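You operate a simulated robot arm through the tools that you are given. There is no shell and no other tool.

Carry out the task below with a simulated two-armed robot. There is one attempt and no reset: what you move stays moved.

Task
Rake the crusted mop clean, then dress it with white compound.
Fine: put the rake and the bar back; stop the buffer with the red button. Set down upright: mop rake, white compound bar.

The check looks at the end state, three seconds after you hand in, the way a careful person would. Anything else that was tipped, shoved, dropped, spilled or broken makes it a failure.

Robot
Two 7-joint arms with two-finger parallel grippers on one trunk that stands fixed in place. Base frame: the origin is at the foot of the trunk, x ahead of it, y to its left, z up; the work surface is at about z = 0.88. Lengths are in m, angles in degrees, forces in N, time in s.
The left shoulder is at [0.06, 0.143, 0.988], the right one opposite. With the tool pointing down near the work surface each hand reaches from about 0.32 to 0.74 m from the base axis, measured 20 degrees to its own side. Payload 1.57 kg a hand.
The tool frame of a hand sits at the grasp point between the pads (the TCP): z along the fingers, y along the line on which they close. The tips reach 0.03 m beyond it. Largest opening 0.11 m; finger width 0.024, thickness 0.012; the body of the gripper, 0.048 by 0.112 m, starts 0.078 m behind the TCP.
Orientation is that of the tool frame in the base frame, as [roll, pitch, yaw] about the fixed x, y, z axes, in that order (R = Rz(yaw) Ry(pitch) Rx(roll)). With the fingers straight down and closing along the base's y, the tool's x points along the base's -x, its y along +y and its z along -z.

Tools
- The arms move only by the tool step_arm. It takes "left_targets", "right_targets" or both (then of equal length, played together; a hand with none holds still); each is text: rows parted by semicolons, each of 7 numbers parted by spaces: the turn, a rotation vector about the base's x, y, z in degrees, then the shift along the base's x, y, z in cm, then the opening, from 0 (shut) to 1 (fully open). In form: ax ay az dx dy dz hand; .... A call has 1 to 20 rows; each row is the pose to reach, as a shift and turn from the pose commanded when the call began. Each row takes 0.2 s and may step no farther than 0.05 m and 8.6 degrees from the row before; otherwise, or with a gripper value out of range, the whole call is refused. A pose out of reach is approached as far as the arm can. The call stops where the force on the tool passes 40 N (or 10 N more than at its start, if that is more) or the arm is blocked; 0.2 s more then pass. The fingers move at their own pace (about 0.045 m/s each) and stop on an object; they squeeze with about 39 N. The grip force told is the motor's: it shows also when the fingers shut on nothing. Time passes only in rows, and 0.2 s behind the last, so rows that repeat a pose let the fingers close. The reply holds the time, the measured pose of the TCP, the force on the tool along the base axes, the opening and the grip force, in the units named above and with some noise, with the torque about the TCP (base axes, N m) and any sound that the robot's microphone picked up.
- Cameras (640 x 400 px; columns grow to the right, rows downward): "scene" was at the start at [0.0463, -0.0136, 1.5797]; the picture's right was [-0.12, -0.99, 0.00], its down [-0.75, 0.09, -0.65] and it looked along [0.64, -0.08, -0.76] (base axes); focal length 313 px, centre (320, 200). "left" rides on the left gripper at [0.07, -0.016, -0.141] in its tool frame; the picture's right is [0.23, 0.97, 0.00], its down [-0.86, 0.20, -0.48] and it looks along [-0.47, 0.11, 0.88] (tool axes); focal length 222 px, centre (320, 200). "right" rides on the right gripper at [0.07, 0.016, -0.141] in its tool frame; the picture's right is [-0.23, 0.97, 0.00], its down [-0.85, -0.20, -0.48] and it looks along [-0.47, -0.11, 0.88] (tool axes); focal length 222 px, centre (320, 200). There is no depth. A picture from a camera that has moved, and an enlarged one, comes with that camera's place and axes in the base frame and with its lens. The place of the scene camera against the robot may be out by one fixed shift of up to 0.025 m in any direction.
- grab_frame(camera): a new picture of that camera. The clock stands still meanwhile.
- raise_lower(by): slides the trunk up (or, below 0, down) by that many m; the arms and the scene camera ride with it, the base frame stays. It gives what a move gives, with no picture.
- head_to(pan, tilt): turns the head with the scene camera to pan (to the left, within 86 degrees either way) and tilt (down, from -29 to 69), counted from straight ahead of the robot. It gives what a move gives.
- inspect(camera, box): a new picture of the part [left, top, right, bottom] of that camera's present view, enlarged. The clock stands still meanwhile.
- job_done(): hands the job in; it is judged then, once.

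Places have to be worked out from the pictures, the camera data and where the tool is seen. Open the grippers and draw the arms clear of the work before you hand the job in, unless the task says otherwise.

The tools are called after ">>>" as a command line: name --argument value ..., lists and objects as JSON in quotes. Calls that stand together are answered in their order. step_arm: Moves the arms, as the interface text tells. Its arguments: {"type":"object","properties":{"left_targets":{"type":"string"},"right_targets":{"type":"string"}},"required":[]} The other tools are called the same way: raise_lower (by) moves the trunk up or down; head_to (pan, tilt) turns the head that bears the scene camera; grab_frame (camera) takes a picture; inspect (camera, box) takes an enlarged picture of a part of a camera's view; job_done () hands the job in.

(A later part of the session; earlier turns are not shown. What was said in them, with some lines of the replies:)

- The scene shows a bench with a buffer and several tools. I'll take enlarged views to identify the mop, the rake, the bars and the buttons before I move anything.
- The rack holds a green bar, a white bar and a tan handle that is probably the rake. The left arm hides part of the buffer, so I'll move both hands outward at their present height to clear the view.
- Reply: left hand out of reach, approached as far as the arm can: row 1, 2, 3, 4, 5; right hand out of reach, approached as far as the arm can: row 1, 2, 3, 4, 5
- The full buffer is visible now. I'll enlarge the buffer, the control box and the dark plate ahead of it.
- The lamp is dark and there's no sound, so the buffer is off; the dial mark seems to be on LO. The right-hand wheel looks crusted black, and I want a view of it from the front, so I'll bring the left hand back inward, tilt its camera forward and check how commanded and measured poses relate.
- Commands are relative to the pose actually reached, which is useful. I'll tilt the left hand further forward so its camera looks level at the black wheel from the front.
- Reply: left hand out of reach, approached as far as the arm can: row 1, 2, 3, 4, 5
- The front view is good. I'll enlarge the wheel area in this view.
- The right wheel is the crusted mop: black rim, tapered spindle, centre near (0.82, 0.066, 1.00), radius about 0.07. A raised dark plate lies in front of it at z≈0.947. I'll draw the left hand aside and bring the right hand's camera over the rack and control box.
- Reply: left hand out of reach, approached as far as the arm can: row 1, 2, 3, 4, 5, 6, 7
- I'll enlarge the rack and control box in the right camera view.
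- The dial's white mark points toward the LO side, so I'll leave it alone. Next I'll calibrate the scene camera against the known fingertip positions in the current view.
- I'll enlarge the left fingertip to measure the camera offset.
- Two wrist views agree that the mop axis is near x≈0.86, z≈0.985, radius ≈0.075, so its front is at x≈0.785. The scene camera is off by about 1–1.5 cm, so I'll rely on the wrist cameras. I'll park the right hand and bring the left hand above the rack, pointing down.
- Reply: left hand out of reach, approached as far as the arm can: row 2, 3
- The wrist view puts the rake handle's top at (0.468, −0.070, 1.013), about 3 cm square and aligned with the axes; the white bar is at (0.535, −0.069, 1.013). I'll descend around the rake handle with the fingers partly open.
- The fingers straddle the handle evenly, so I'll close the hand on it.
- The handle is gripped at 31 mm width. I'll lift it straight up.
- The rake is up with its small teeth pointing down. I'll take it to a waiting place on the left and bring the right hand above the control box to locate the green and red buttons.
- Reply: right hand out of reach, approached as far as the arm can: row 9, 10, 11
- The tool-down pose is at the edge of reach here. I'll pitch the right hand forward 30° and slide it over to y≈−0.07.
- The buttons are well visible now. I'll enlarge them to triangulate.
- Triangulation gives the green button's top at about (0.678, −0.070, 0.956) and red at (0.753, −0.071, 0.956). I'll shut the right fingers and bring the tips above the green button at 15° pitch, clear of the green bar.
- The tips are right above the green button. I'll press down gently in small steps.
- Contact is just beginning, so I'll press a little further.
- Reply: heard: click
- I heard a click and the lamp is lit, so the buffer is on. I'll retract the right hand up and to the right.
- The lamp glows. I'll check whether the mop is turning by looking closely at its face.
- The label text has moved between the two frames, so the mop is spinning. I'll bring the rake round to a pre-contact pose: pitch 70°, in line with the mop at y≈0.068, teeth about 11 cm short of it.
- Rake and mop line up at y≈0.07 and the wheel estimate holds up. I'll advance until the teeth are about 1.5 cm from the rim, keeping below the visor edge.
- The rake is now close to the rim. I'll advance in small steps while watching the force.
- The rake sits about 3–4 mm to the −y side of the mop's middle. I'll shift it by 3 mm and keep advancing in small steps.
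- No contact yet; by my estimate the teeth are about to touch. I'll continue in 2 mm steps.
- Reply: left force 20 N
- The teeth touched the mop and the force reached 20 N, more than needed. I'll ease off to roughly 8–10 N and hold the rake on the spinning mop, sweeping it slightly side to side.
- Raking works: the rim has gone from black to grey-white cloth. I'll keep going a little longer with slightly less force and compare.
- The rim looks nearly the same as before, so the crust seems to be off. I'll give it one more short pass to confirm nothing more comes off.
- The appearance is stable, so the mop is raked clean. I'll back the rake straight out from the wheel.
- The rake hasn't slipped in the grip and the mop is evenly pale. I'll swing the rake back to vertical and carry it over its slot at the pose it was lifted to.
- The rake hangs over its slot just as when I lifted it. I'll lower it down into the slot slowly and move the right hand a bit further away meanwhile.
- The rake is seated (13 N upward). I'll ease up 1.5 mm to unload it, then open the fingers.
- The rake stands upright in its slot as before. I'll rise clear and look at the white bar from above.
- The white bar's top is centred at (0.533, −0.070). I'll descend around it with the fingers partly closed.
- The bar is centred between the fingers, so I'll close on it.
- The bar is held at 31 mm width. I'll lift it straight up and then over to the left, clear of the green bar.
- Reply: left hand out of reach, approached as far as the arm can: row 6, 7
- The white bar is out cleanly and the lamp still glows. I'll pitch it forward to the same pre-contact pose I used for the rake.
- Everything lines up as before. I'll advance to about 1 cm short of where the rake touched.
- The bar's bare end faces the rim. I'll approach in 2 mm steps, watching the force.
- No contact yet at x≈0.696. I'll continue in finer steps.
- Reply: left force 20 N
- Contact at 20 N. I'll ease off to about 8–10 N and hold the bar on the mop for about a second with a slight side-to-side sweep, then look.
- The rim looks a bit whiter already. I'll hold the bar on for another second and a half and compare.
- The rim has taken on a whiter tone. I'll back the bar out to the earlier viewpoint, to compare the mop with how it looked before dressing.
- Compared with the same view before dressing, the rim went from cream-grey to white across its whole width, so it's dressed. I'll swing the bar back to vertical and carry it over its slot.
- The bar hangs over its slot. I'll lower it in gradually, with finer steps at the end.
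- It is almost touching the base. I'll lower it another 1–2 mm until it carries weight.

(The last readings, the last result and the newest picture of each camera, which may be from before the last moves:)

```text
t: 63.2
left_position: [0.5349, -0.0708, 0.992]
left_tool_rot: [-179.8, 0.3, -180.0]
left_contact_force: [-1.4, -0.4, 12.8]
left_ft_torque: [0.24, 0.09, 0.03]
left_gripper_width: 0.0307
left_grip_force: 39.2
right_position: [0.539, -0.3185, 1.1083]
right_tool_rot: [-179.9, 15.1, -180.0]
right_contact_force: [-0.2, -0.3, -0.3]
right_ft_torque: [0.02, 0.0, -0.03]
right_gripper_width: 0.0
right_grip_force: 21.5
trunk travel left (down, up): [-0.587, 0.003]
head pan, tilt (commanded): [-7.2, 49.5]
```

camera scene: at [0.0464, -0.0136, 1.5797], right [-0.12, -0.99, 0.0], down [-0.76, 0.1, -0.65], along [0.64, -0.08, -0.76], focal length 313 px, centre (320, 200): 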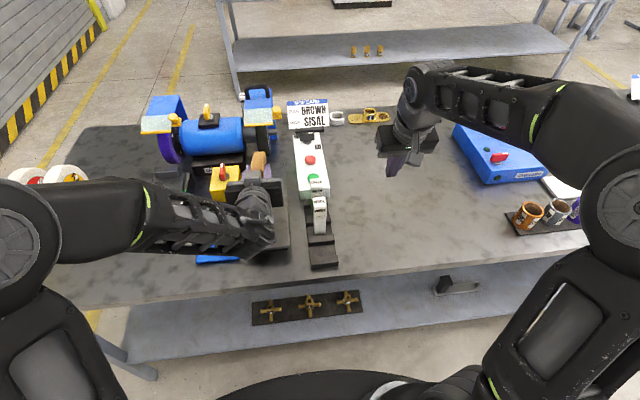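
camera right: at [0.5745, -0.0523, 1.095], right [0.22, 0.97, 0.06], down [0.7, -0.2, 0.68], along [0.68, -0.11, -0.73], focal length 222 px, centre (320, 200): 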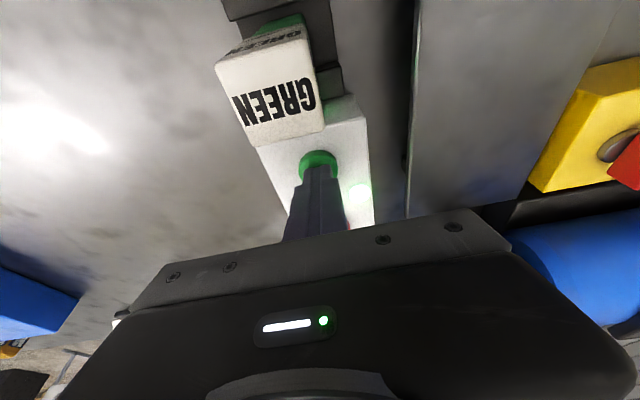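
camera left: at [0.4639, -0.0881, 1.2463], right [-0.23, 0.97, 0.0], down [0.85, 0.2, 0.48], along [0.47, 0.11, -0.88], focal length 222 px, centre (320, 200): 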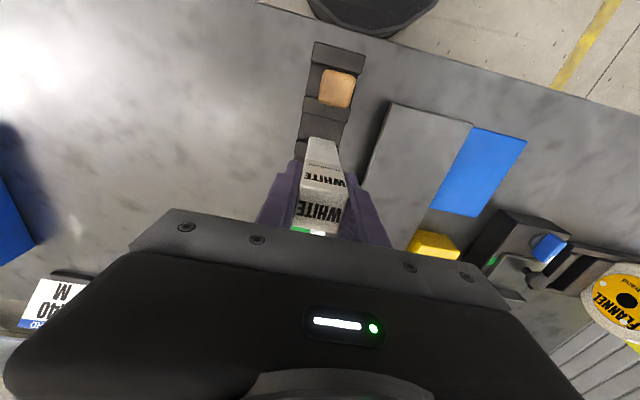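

The bar is seated (12.8 N upward). I'll ease up slightly and open the fingers.

>>> step_arm --left_targets "0 0 0 0 0 0.12 0; 0 0 0 0 0 0.12 0.35; 0 0 0 0 0 0.12 0.45; 0 0 0 0 0 0.12 0.55; 0 0 0 0 0 0.12 0.6; 0 0 0 0 0 0.12 0.6"

>>> inspect --camera "scene" --box '[280, 180, 376, 240]'

>>> inspect --camera "left" --box '[250, 110, 394, 220]'

```text
t: 64.6
left_position: [0.5347, -0.0693, 0.9908]
left_tool_rot: [-179.9, 0.1, -179.8]
left_contact_force: [0.8, -1.1, -0.6]
left_ft_torque: [0.02, 0.0, 0.03]
left_gripper_width: 0.0663
left_grip_force: 0.1
right_position: [0.5408, -0.3191, 1.1069]
right_tool_rot: [179.9, 14.9, 180.0]
right_contact_force: [-0.7, -0.6, -0.2]
right_ft_torque: [-0.01, -0.03, -0.01]
right_gripper_width: 0.0
right_grip_force: 21.7
trunk travel left (down, up): [-0.587, 0.003]
head pan, tilt (commanded): [-7.2, 49.5]
```

```text
6.67 times, centred on (328, 210) of scene
camera zoom: at [0.0464, -0.0137, 1.5797], right [-0.12, -0.99, 0.0], down [-0.75, 0.1, -0.65], along [0.64, -0.08, -0.76], focal length 2084 px, centre (267, 133)
```

zoom: 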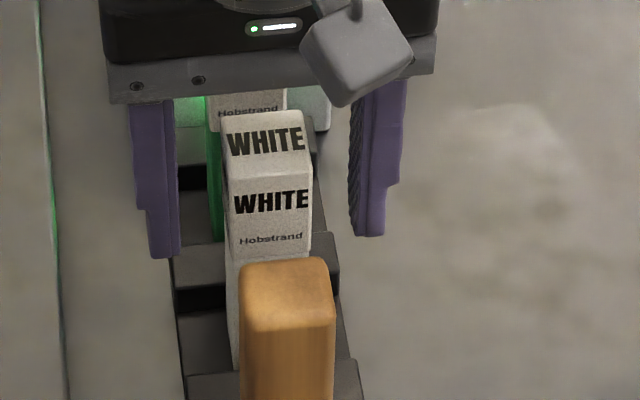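

```text
3.64 times, centred on (322, 165) of left
camera zoom: at [0.4639, -0.0875, 1.1315], right [-0.23, 0.97, 0.0], down [0.85, 0.2, 0.48], along [0.47, 0.11, -0.88], focal length 808 px, centre (313, 327)
```

zoom: 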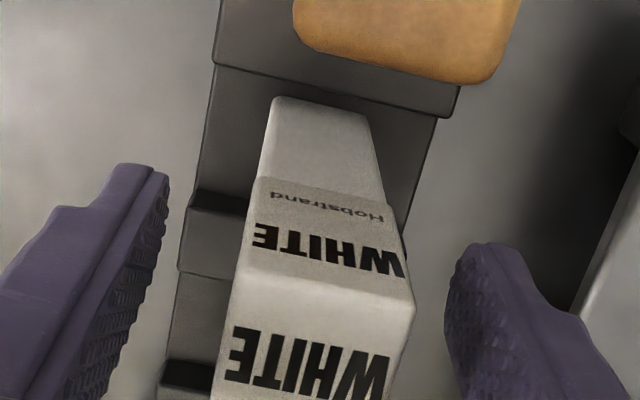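

The white bar stands upright in its slot. I'll raise the left hand straight up and away to the left.

>>> step_arm --left_targets "0 0 0 0 0 3 0.65; 0 0 0 0 0 6 0.8; 0 0 0 0 0 9 1; 0 0 0 0 2 11 1; 0 0 0 -2 6 11.5 1; 0 0 0 -4 10 12 1; 0 0 0 -6 14 12 1; 0 0 0 -8 18 12 1; 0 0 0 -10 22 12 1; 0 0 0 -11 26 12 1"

>>> grab_frame --camera "scene"

>>> inspect --camera "scene" --box '[220, 90, 380, 190]'

>>> inspect --camera "scene" --box '[240, 170, 400, 270]'

```text
t: 66.8
left_position: [0.4233, 0.1913, 1.1096]
left_tool_rot: [-179.9, 0.1, -180.0]
left_contact_force: [-0.8, -0.3, -0.3]
left_ft_torque: [-0.01, 0.02, 0.04]
left_gripper_width: 0.11
left_grip_force: 0.1
right_position: [0.5401, -0.3188, 1.1068]
right_tool_rot: [179.9, 15.0, -180.0]
right_contact_force: [0.6, -0.2, 0.2]
right_ft_torque: [-0.01, 0.0, -0.01]
right_gripper_width: 0.0
right_grip_force: 20.5
trunk travel left (down, up): [-0.587, 0.003]
head pan, tilt (commanded): [-7.2, 49.5]
```

```text
taken
camera scene: at [0.0461, -0.0128, 1.5797], right [-0.12, -0.99, 0.0], down [-0.75, 0.09, -0.65], along [0.64, -0.08, -0.76], focal length 313 px, centre (320, 200)
```

scene: 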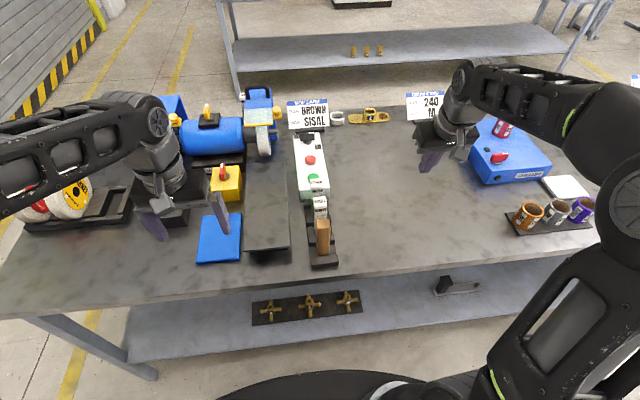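

```text
4.00 times, centred on (300, 140) of scene
camera zoom: at [0.0461, -0.0128, 1.5797], right [-0.12, -0.99, 0.0], down [-0.75, 0.09, -0.65], along [0.64, -0.08, -0.76], focal length 1250 px, centre (400, 440)
```

zoom: 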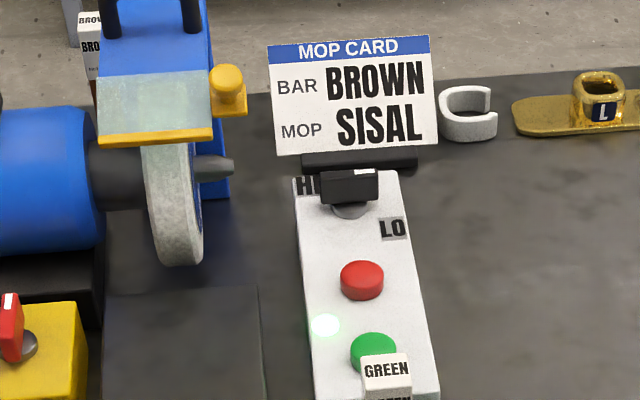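

```text
4.00 times, centred on (320, 220) of scene
camera zoom: at [0.0461, -0.0128, 1.5797], right [-0.12, -0.99, 0.0], down [-0.75, 0.09, -0.65], along [0.64, -0.08, -0.76], focal length 1250 px, centre (320, 120)
```

zoom: 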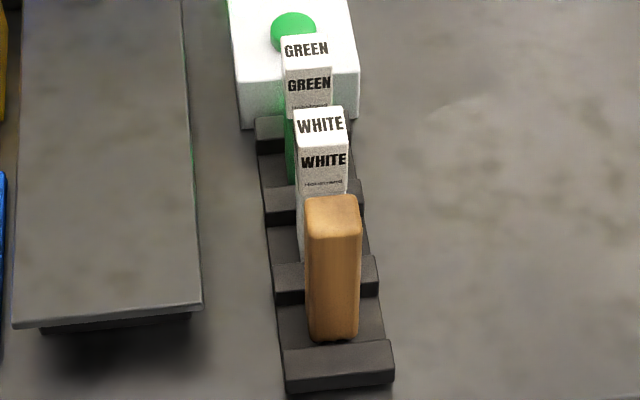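

Rake, white bar and green bar all stand in the rack, the mop is white and the lamp is still lit. Next the right hand goes above the red button, pitched 25°, fingers shut.

>>> step_arm --right_targets "0 -3 0 2 3 0 0; 0 -6 0 4 6 0 0; 0 -10 0 6 9 -0.5 0; 0 -10 0 8.5 12 -1 0; 0 -10 0 11 15 -1.5 0; 0 -10 0 13.5 18 -2 0; 0 -10 0 16 21 -2.5 0; 0 -10 0 18.5 23.5 -3 0; 0 -10 0 21.2 24.8 -3.7 0; 0 -10 0 21.2 24.8 -5.7 0; 0 -10 0 21.2 24.8 -5.7 0"

>>> grab_frame --camera "right"

>>> inspect --camera "scene" --box '[250, 110, 370, 185]'

```text
t: 69.2
left_position: [0.425, 0.1887, 1.111]
left_tool_rot: [-179.9, 0.1, -180.0]
left_contact_force: [1.0, 0.7, -0.2]
left_ft_torque: [0.01, 0.03, 0.03]
left_gripper_width: 0.1102
left_grip_force: 0.2
right_position: [0.7511, -0.0731, 1.05]
right_tool_rot: [179.9, 24.9, -180.0]
right_contact_force: [0.1, 0.4, -0.5]
right_ft_torque: [0.01, -0.04, -0.02]
right_gripper_width: 0.0001
right_grip_force: 21.0
trunk travel left (down, up): [-0.587, 0.003]
head pan, tilt (commanded): [-7.2, 49.5]
```

```text
taken
camera right: at [0.6281, -0.0551, 1.1474], right [0.21, 0.97, 0.1], down [0.57, -0.2, 0.8], along [0.79, -0.11, -0.6], focal length 222 px, centre (320, 200)
```

right: 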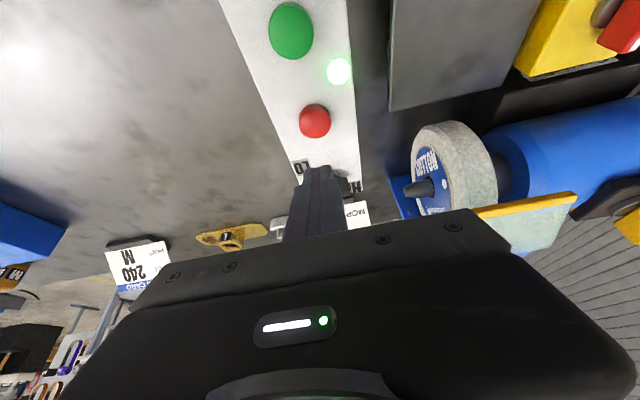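

```text
5.33 times, centred on (310, 148) of scene
camera zoom: at [0.0467, -0.0134, 1.5797], right [-0.12, -0.99, 0.0], down [-0.76, 0.09, -0.65], along [0.64, -0.08, -0.76], focal length 1667 px, centre (373, 480)
```

zoom: 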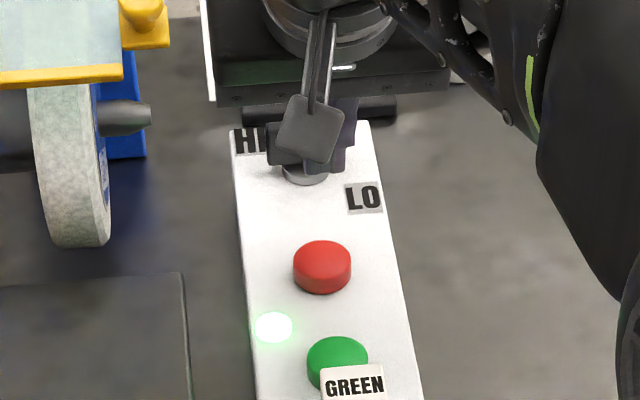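

The red button lies directly under the tips at about (0.755, −0.070). I'll descend and press it gently.

>>> step_arm --right_targets "0 0 0 0.2 0.1 -2 0; 0 0 0 0.2 0.1 -4 0; 0 0 0 0.2 0.1 -5.5 0; 0 0 0 0.2 0.1 -6.2 0; 0 0 0 0.2 0.1 -6.5 0; 0 0 0 0.2 0.1 -6.8 0"

>>> grab_frame --camera "right"

```text
t: 70.6
left_position: [0.4241, 0.189, 1.1099]
left_tool_rot: [-179.9, 0.1, -180.0]
left_contact_force: [0.6, -0.6, 0.2]
left_ft_torque: [0.0, -0.01, 0.02]
left_gripper_width: 0.11
left_grip_force: 0.1
right_position: [0.7539, -0.0702, 0.9812]
right_tool_rot: [180.0, 25.0, 180.0]
right_contact_force: [0.4, 0.6, 1.6]
right_ft_torque: [0.02, 0.01, 0.01]
right_gripper_width: 0.0
right_grip_force: 20.8
trunk travel left (down, up): [-0.587, 0.003]
head pan, tilt (commanded): [-7.2, 49.5]
```

```text
taken
camera right: at [0.6301, -0.0538, 1.0799], right [0.21, 0.97, 0.1], down [0.57, -0.2, 0.8], along [0.79, -0.11, -0.6], focal length 222 px, centre (320, 200)
```

right: 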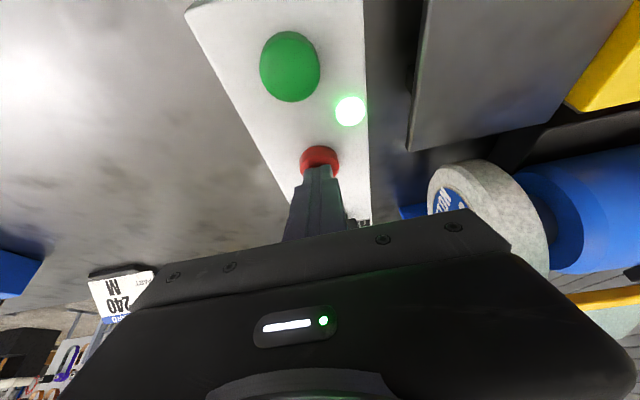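

The fingers are on the red button and the lamp is still lit. I'll press a few millimetres deeper.

>>> step_arm --right_targets "0 0 0 0 0 -0.2 0; 0 0 0 0 0 -0.4 0; 0 0 0 0 0 -0.6 0"

>>> grab_frame --camera "right"

```text
t: 71.4
left_position: [0.4238, 0.1905, 1.1096]
left_tool_rot: [-179.9, 0.3, 179.9]
left_contact_force: [0.2, 0.5, 0.5]
left_ft_torque: [-0.02, -0.02, 0.02]
left_gripper_width: 0.1102
left_grip_force: 0.1
right_position: [0.7534, -0.0697, 0.9763]
right_tool_rot: [180.0, 25.1, -180.0]
right_contact_force: [-0.9, -0.9, 3.7]
right_ft_torque: [-0.05, 0.0, 0.03]
right_gripper_width: 0.0
right_grip_force: 21.7
trunk travel left (down, up): [-0.587, 0.003]
head pan, tilt (commanded): [-7.2, 49.5]
heard: click
```

```text
taken
camera right: at [0.63, -0.0538, 1.0749], right [0.21, 0.97, 0.1], down [0.57, -0.2, 0.8], along [0.79, -0.11, -0.6], focal length 222 px, centre (320, 200)
```

right: 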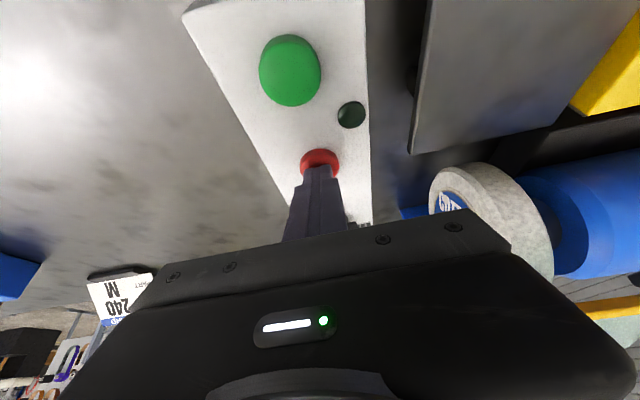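

A click, and the lamp has gone dark: the buffer is stopped. I'll lift the right hand straight up and withdraw it along the way it came.

>>> step_arm --right_targets "0 0 0 0 0 2 0; 0 0 0 0 0 5 0; 0 0 0 0 0 8 0; 0 0 0 -1.5 -1.5 10 0; 0 0 0 -4 -4.5 11 0; 0 0 0 -7 -8 11.5 0; 0 0 0 -10 -12 12 0; 0 0 0 -13 -16 12 0; 0 0 0 -16 -20 12 0; 0 5 0 -20 -22.5 12 0; 0 10 0 -24 -24 12 0; 0 15 0 -28 -25 12 0; 0 20 0 -32 -26 12 0; 0 25 0 -36 -27 13 0"

>>> grab_frame --camera "scene"

>>> inspect --camera "scene" --box '[220, 80, 380, 180]'

>>> inspect --camera "scene" --box '[240, 170, 400, 270]'

```text
refused: row 7 steps farther than a row can; nothing moved
```

```text
taken
camera scene: at [0.0457, -0.0137, 1.5798], right [-0.12, -0.99, 0.0], down [-0.75, 0.1, -0.65], along [0.64, -0.08, -0.76], focal length 313 px, centre (320, 200)
```

scene: 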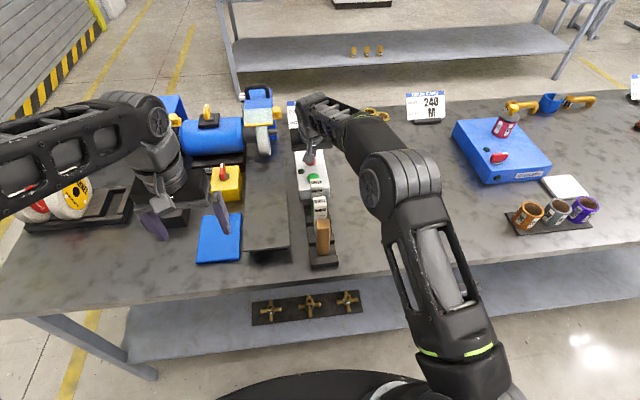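

```text
4.00 times, centred on (300, 130) of scene
camera zoom: at [0.0457, -0.0137, 1.5798], right [-0.12, -0.99, 0.0], down [-0.75, 0.1, -0.65], along [0.64, -0.08, -0.76], focal length 1250 px, centre (400, 480)
```

zoom: 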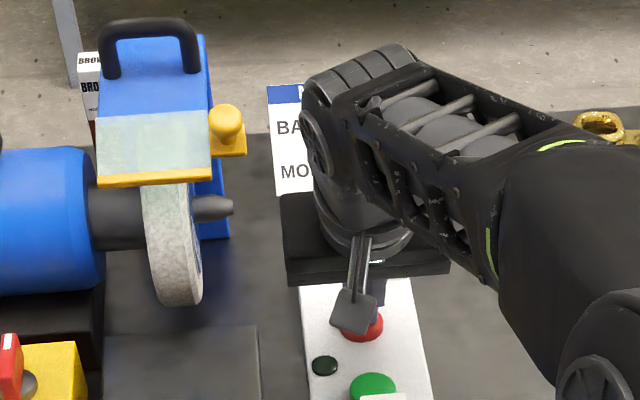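

```text
4.00 times, centred on (320, 220) of scene
camera zoom: at [0.0457, -0.0137, 1.5798], right [-0.12, -0.99, 0.0], down [-0.75, 0.1, -0.65], along [0.64, -0.08, -0.76], focal length 1250 px, centre (320, 120)
```

zoom: 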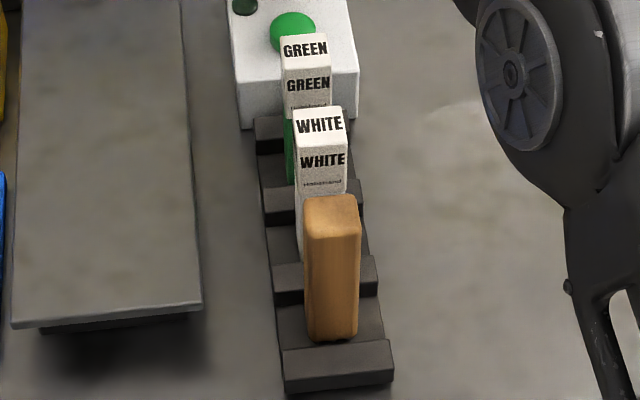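

The move was refused because one row stepped too far, so nothing moved. I'll repeat the withdrawal with shorter steps, up first.

>>> step_arm --right_targets "0 0 0 0 0 2 0; 0 0 0 0 0 5 0; 0 0 0 0 0 8 0; 0 0 0 -1.5 -1.5 9.5 0; 0 0 0 -3.5 -4.5 10 0; 0 0 0 -6 -8 10 0; 0 0 0 -8.5 -11.5 10 0; 0 0 0 -11 -15 10 0; 0 0 0 -13.5 -18.5 10.5 0; 0 5 0 -16.5 -21.5 11 0; 0 10 0 -20 -24 11 0; 0 15 0 -24 -25 11 0; 0 20 0 -28 -26 11 0; 0 25 0 -32 -27 11 0; 0 25 0 -36 -28 11 0"

>>> grab_frame --camera "scene"

>>> inspect --camera "scene" --box '[220, 80, 380, 180]'

>>> inspect --camera "scene" --box '[240, 170, 400, 270]'

```text
t: 74.6
left_position: [0.4225, 0.1897, 1.11]
left_tool_rot: [-180.0, 0.2, -180.0]
left_contact_force: [0.6, -0.8, 1.0]
left_ft_torque: [-0.02, -0.04, 0.0]
left_gripper_width: 0.11
left_grip_force: 0.1
right_position: [0.3911, -0.3497, 1.0872]
right_tool_rot: [-180.0, 0.0, -179.9]
right_contact_force: [-0.6, -0.3, -0.1]
right_ft_torque: [0.0, -0.02, 0.0]
right_gripper_width: 0.0001
right_grip_force: 21.9
trunk travel left (down, up): [-0.587, 0.003]
head pan, tilt (commanded): [-7.2, 49.5]
```

```text
taken
camera scene: at [0.0445, -0.0139, 1.5798], right [-0.12, -0.99, 0.0], down [-0.75, 0.09, -0.65], along [0.64, -0.08, -0.76], focal length 313 px, centre (320, 200)
```

scene: 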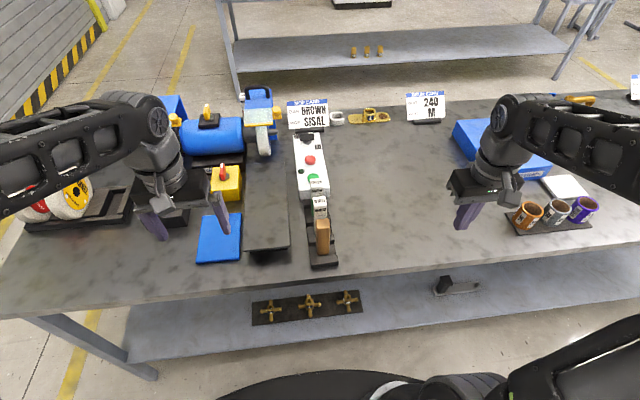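

```text
4.00 times, centred on (300, 130) of scene
camera zoom: at [0.0445, -0.0139, 1.5798], right [-0.12, -0.99, 0.0], down [-0.75, 0.09, -0.65], along [0.64, -0.08, -0.76], focal length 1250 px, centre (400, 480)
```

zoom: 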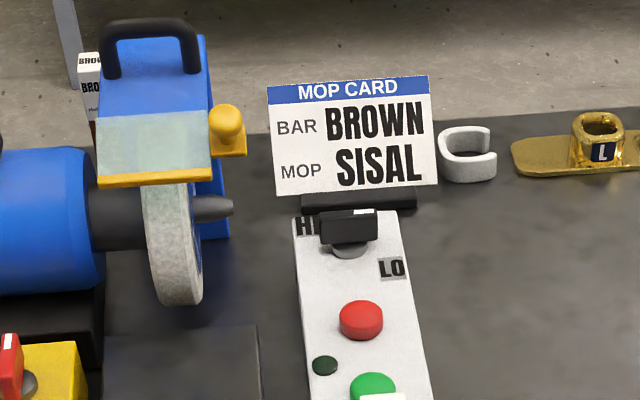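

```text
4.00 times, centred on (320, 220) of scene
camera zoom: at [0.0445, -0.0139, 1.5798], right [-0.12, -0.99, 0.0], down [-0.75, 0.09, -0.65], along [0.64, -0.08, -0.76], focal length 1250 px, centre (320, 120)
```

zoom: 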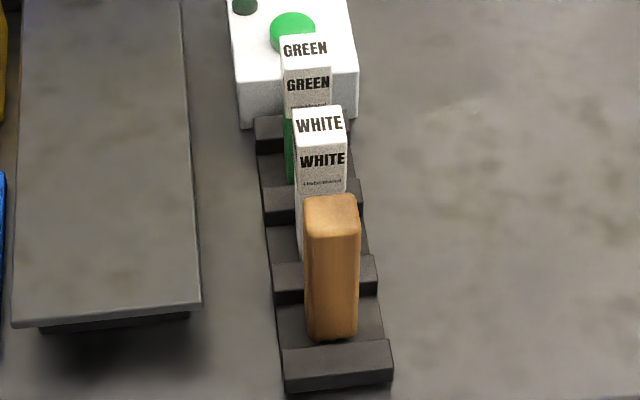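

The buffer is stopped and the rack is in order. Before finishing I'll look closely at the mop at rest to make sure the white dressing is even.

>>> inspect --camera "scene" --box '[244, 122, 284, 160]'

>>> step_arm --right_targets "0 0 0 -1 -2 1 0.3; 0 0 0 -2 -4 2 0.6; 0 0 0 -2 -4 2 1; 0 0 0 -2 -4 2 1; 0 0 0 -2 -4 2 1; 0 0 0 -2 -4 2 1; 0 0 0 -2 -4 2 1"

>>> inspect --camera "scene" --box '[244, 122, 284, 160]'

>>> grab_frame --camera "scene"

```text
10.53 times, centred on (264, 141) of scene
camera zoom: at [0.0445, -0.0139, 1.5798], right [-0.12, -0.99, 0.0], down [-0.75, 0.09, -0.65], along [0.64, -0.08, -0.76], focal length 3290 px, centre (910, 821)
```

zoom: 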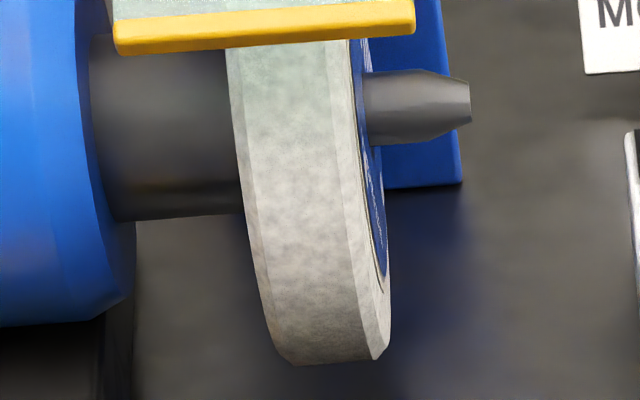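

```text
t: 76.2
left_position: [0.4249, 0.1899, 1.1092]
left_tool_rot: [-179.9, 0.1, -179.8]
left_contact_force: [0.7, -0.3, 0.2]
left_ft_torque: [-0.01, -0.01, 0.02]
left_gripper_width: 0.1101
left_grip_force: 0.1
right_position: [0.3715, -0.3903, 1.1071]
right_tool_rot: [180.0, 0.1, -180.0]
right_contact_force: [0.6, -0.1, -0.3]
right_ft_torque: [0.0, 0.01, 0.01]
right_gripper_width: 0.1101
right_grip_force: 0.0
trunk travel left (down, up): [-0.587, 0.003]
head pan, tilt (commanded): [-7.2, 49.5]
```

```text
10.53 times, centred on (264, 141) of scene
camera zoom: at [0.0463, -0.0136, 1.5797], right [-0.12, -0.99, 0.0], down [-0.75, 0.09, -0.65], along [0.64, -0.08, -0.76], focal length 3290 px, centre (910, 821)
```

zoom: 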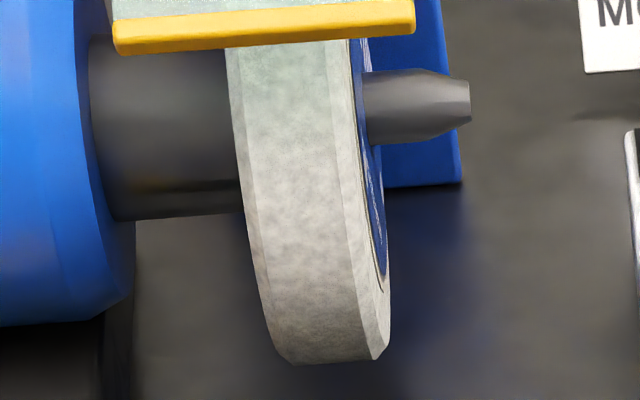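

```text
taken
camera scene: at [0.0463, -0.0136, 1.5797], right [-0.12, -0.99, 0.0], down [-0.75, 0.09, -0.65], along [0.64, -0.08, -0.76], focal length 313 px, centre (320, 200)
```

scene: 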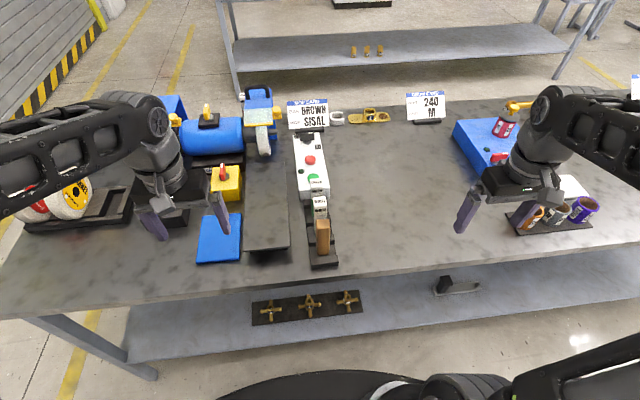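

The mop is evenly white. I'll draw the left hand back further from the work and check that the wheel has really stopped.

>>> step_arm --left_targets "0 0 0 -1 2.5 1 1; 0 0 0 -2 5 2 1; 0 0 0 -3 7.5 3 1; 0 0 0 -4 10 4 1; 0 0 0 -4 10 4 1"

>>> inspect --camera "scene" --box '[244, 122, 284, 160]'

>>> grab_frame --camera "scene"

>>> inspect --camera "scene" --box '[0, 80, 240, 230]'

>>> inspect --camera "scene" --box '[400, 80, 640, 240]'

```text
t: 77.4
left_position: [0.3848, 0.2927, 1.1503]
left_tool_rot: [-179.8, 0.1, 180.0]
left_contact_force: [0.0, 0.1, 0.8]
left_ft_torque: [0.01, -0.01, 0.0]
left_gripper_width: 0.1101
left_grip_force: 0.0
right_position: [0.3725, -0.3903, 1.1067]
right_tool_rot: [180.0, 0.1, -180.0]
right_contact_force: [0.8, 0.5, 1.1]
right_ft_torque: [0.0, 0.0, 0.03]
right_gripper_width: 0.11
right_grip_force: 0.1
trunk travel left (down, up): [-0.587, 0.003]
head pan, tilt (commanded): [-7.2, 49.5]
```

```text
10.53 times, centred on (264, 141) of scene
camera zoom: at [0.0466, -0.0138, 1.5797], right [-0.12, -0.99, 0.0], down [-0.76, 0.1, -0.65], along [0.64, -0.08, -0.76], focal length 3290 px, centre (910, 821)
```

zoom: 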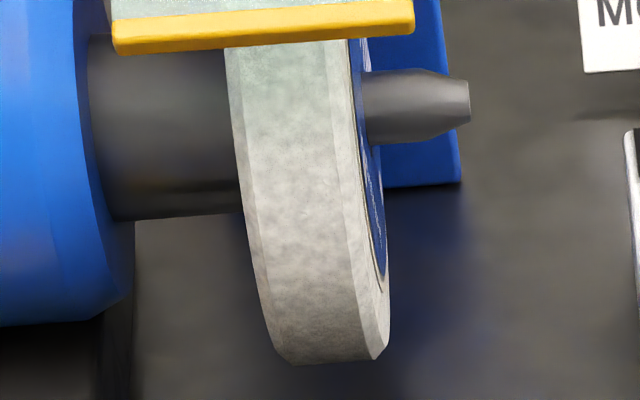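

```text
taken
camera scene: at [0.0466, -0.0138, 1.5797], right [-0.12, -0.99, 0.0], down [-0.76, 0.1, -0.65], along [0.64, -0.08, -0.76], focal length 313 px, centre (320, 200)
```

scene: 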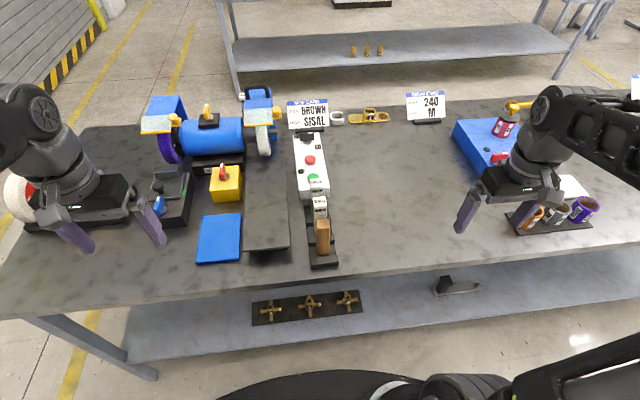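

```text
2.67 times, centred on (120, 155) of scene
camera zoom: at [0.0466, -0.0138, 1.5797], right [-0.12, -0.99, 0.0], down [-0.76, 0.1, -0.65], along [0.64, -0.08, -0.76], focal length 834 px, centre (853, 320)
```

zoom: 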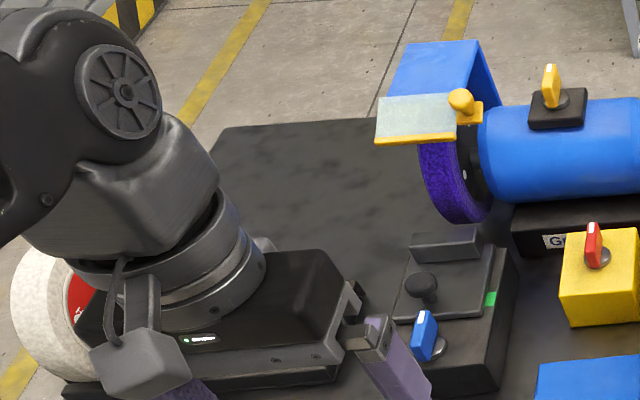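

```text
2.50 times, centred on (520, 160) of scene
camera zoom: at [0.0466, -0.0138, 1.5797], right [-0.12, -0.99, 0.0], down [-0.76, 0.1, -0.65], along [0.64, -0.08, -0.76], focal length 782 px, centre (-180, 300)
```

zoom: 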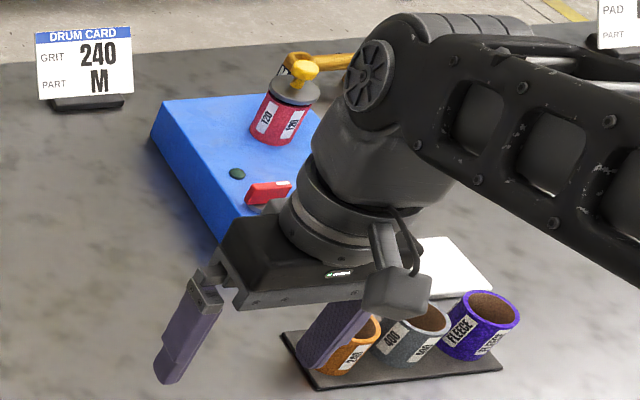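

The lamp is off. To be sure the wheel is still, I'll compare its label in two frames a moment apart.

>>> inspect --camera "scene" --box '[260, 130, 276, 150]'

>>> step_arm --left_targets "0 0 0 0 0 0 1; 0 0 0 0 0 0 1; 0 0 0 0 0 0 1"

>>> inspect --camera "scene" --box '[260, 130, 276, 150]'

```text
16.00 times, centred on (268, 140) of scene
camera zoom: at [0.0466, -0.0138, 1.5797], right [-0.12, -0.99, 0.0], down [-0.76, 0.1, -0.65], along [0.64, -0.08, -0.76], focal length 5001 px, centre (1152, 1160)
```

zoom: 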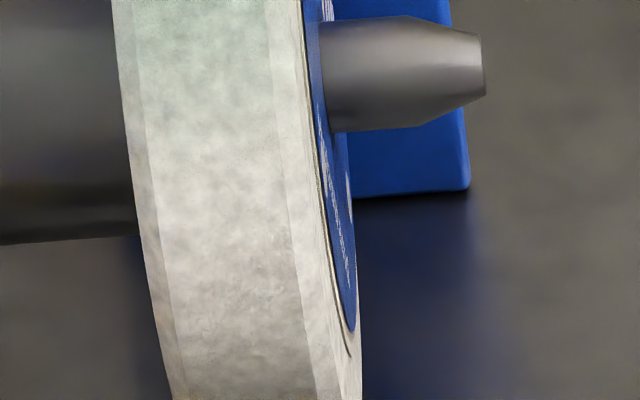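

```text
t: 78.2
left_position: [0.3844, 0.2909, 1.1515]
left_tool_rot: [-179.9, 0.1, -179.8]
left_contact_force: [-0.3, 0.0, -0.5]
left_ft_torque: [0.02, 0.02, 0.0]
left_gripper_width: 0.11
left_grip_force: 0.0
right_position: [0.3722, -0.3903, 1.107]
right_tool_rot: [179.9, 0.0, -180.0]
right_contact_force: [-0.1, 1.0, 0.2]
right_ft_torque: [0.0, -0.03, 0.01]
right_gripper_width: 0.11
right_grip_force: 0.0
trunk travel left (down, up): [-0.587, 0.003]
head pan, tilt (commanded): [-7.2, 49.5]
```

```text
16.00 times, centred on (268, 140) of scene
camera zoom: at [0.0464, -0.0136, 1.5797], right [-0.12, -0.99, 0.0], down [-0.75, 0.09, -0.65], along [0.64, -0.08, -0.76], focal length 5001 px, centre (1152, 1160)
```

zoom: 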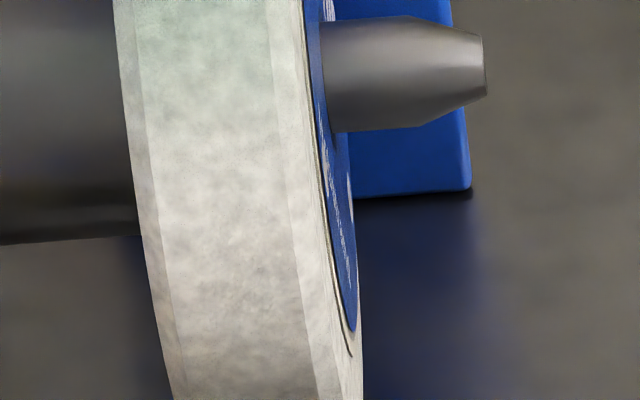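

The label and texture match in both frames, so the wheel is still. The mop is clean and white, the lamp is off, the rake and white bar stand upright in their slots, and both open hands are clear, so I'm handing in the job.

>>> job_done

```text
The job is handed in.
```

I raked the crusted mop clean on the running buffer, then dressed it with the white compound bar, and handed the job in.

- **Raking:** the rim went from black to bare cloth. A further pass brought no visible change.
- **Dressing:** I held the white bar on the mop for about 3.5 seconds. Comparing views from the same spot before and after, the whole rim turned from cream-grey to white. The change is modest, so I judged it from those pictures.
- **Tools:** the rake and the white bar are back in their own slots, standing upright.
- **Buffer:** I stopped it with the red button. The lamp is off, and two pictures taken under a second apart show the wheel still. I left the speed dial where it was, on LO.
- **Arms:** both grippers are open and drawn back from the work. I saw nothing else on the bench moved or knocked over.
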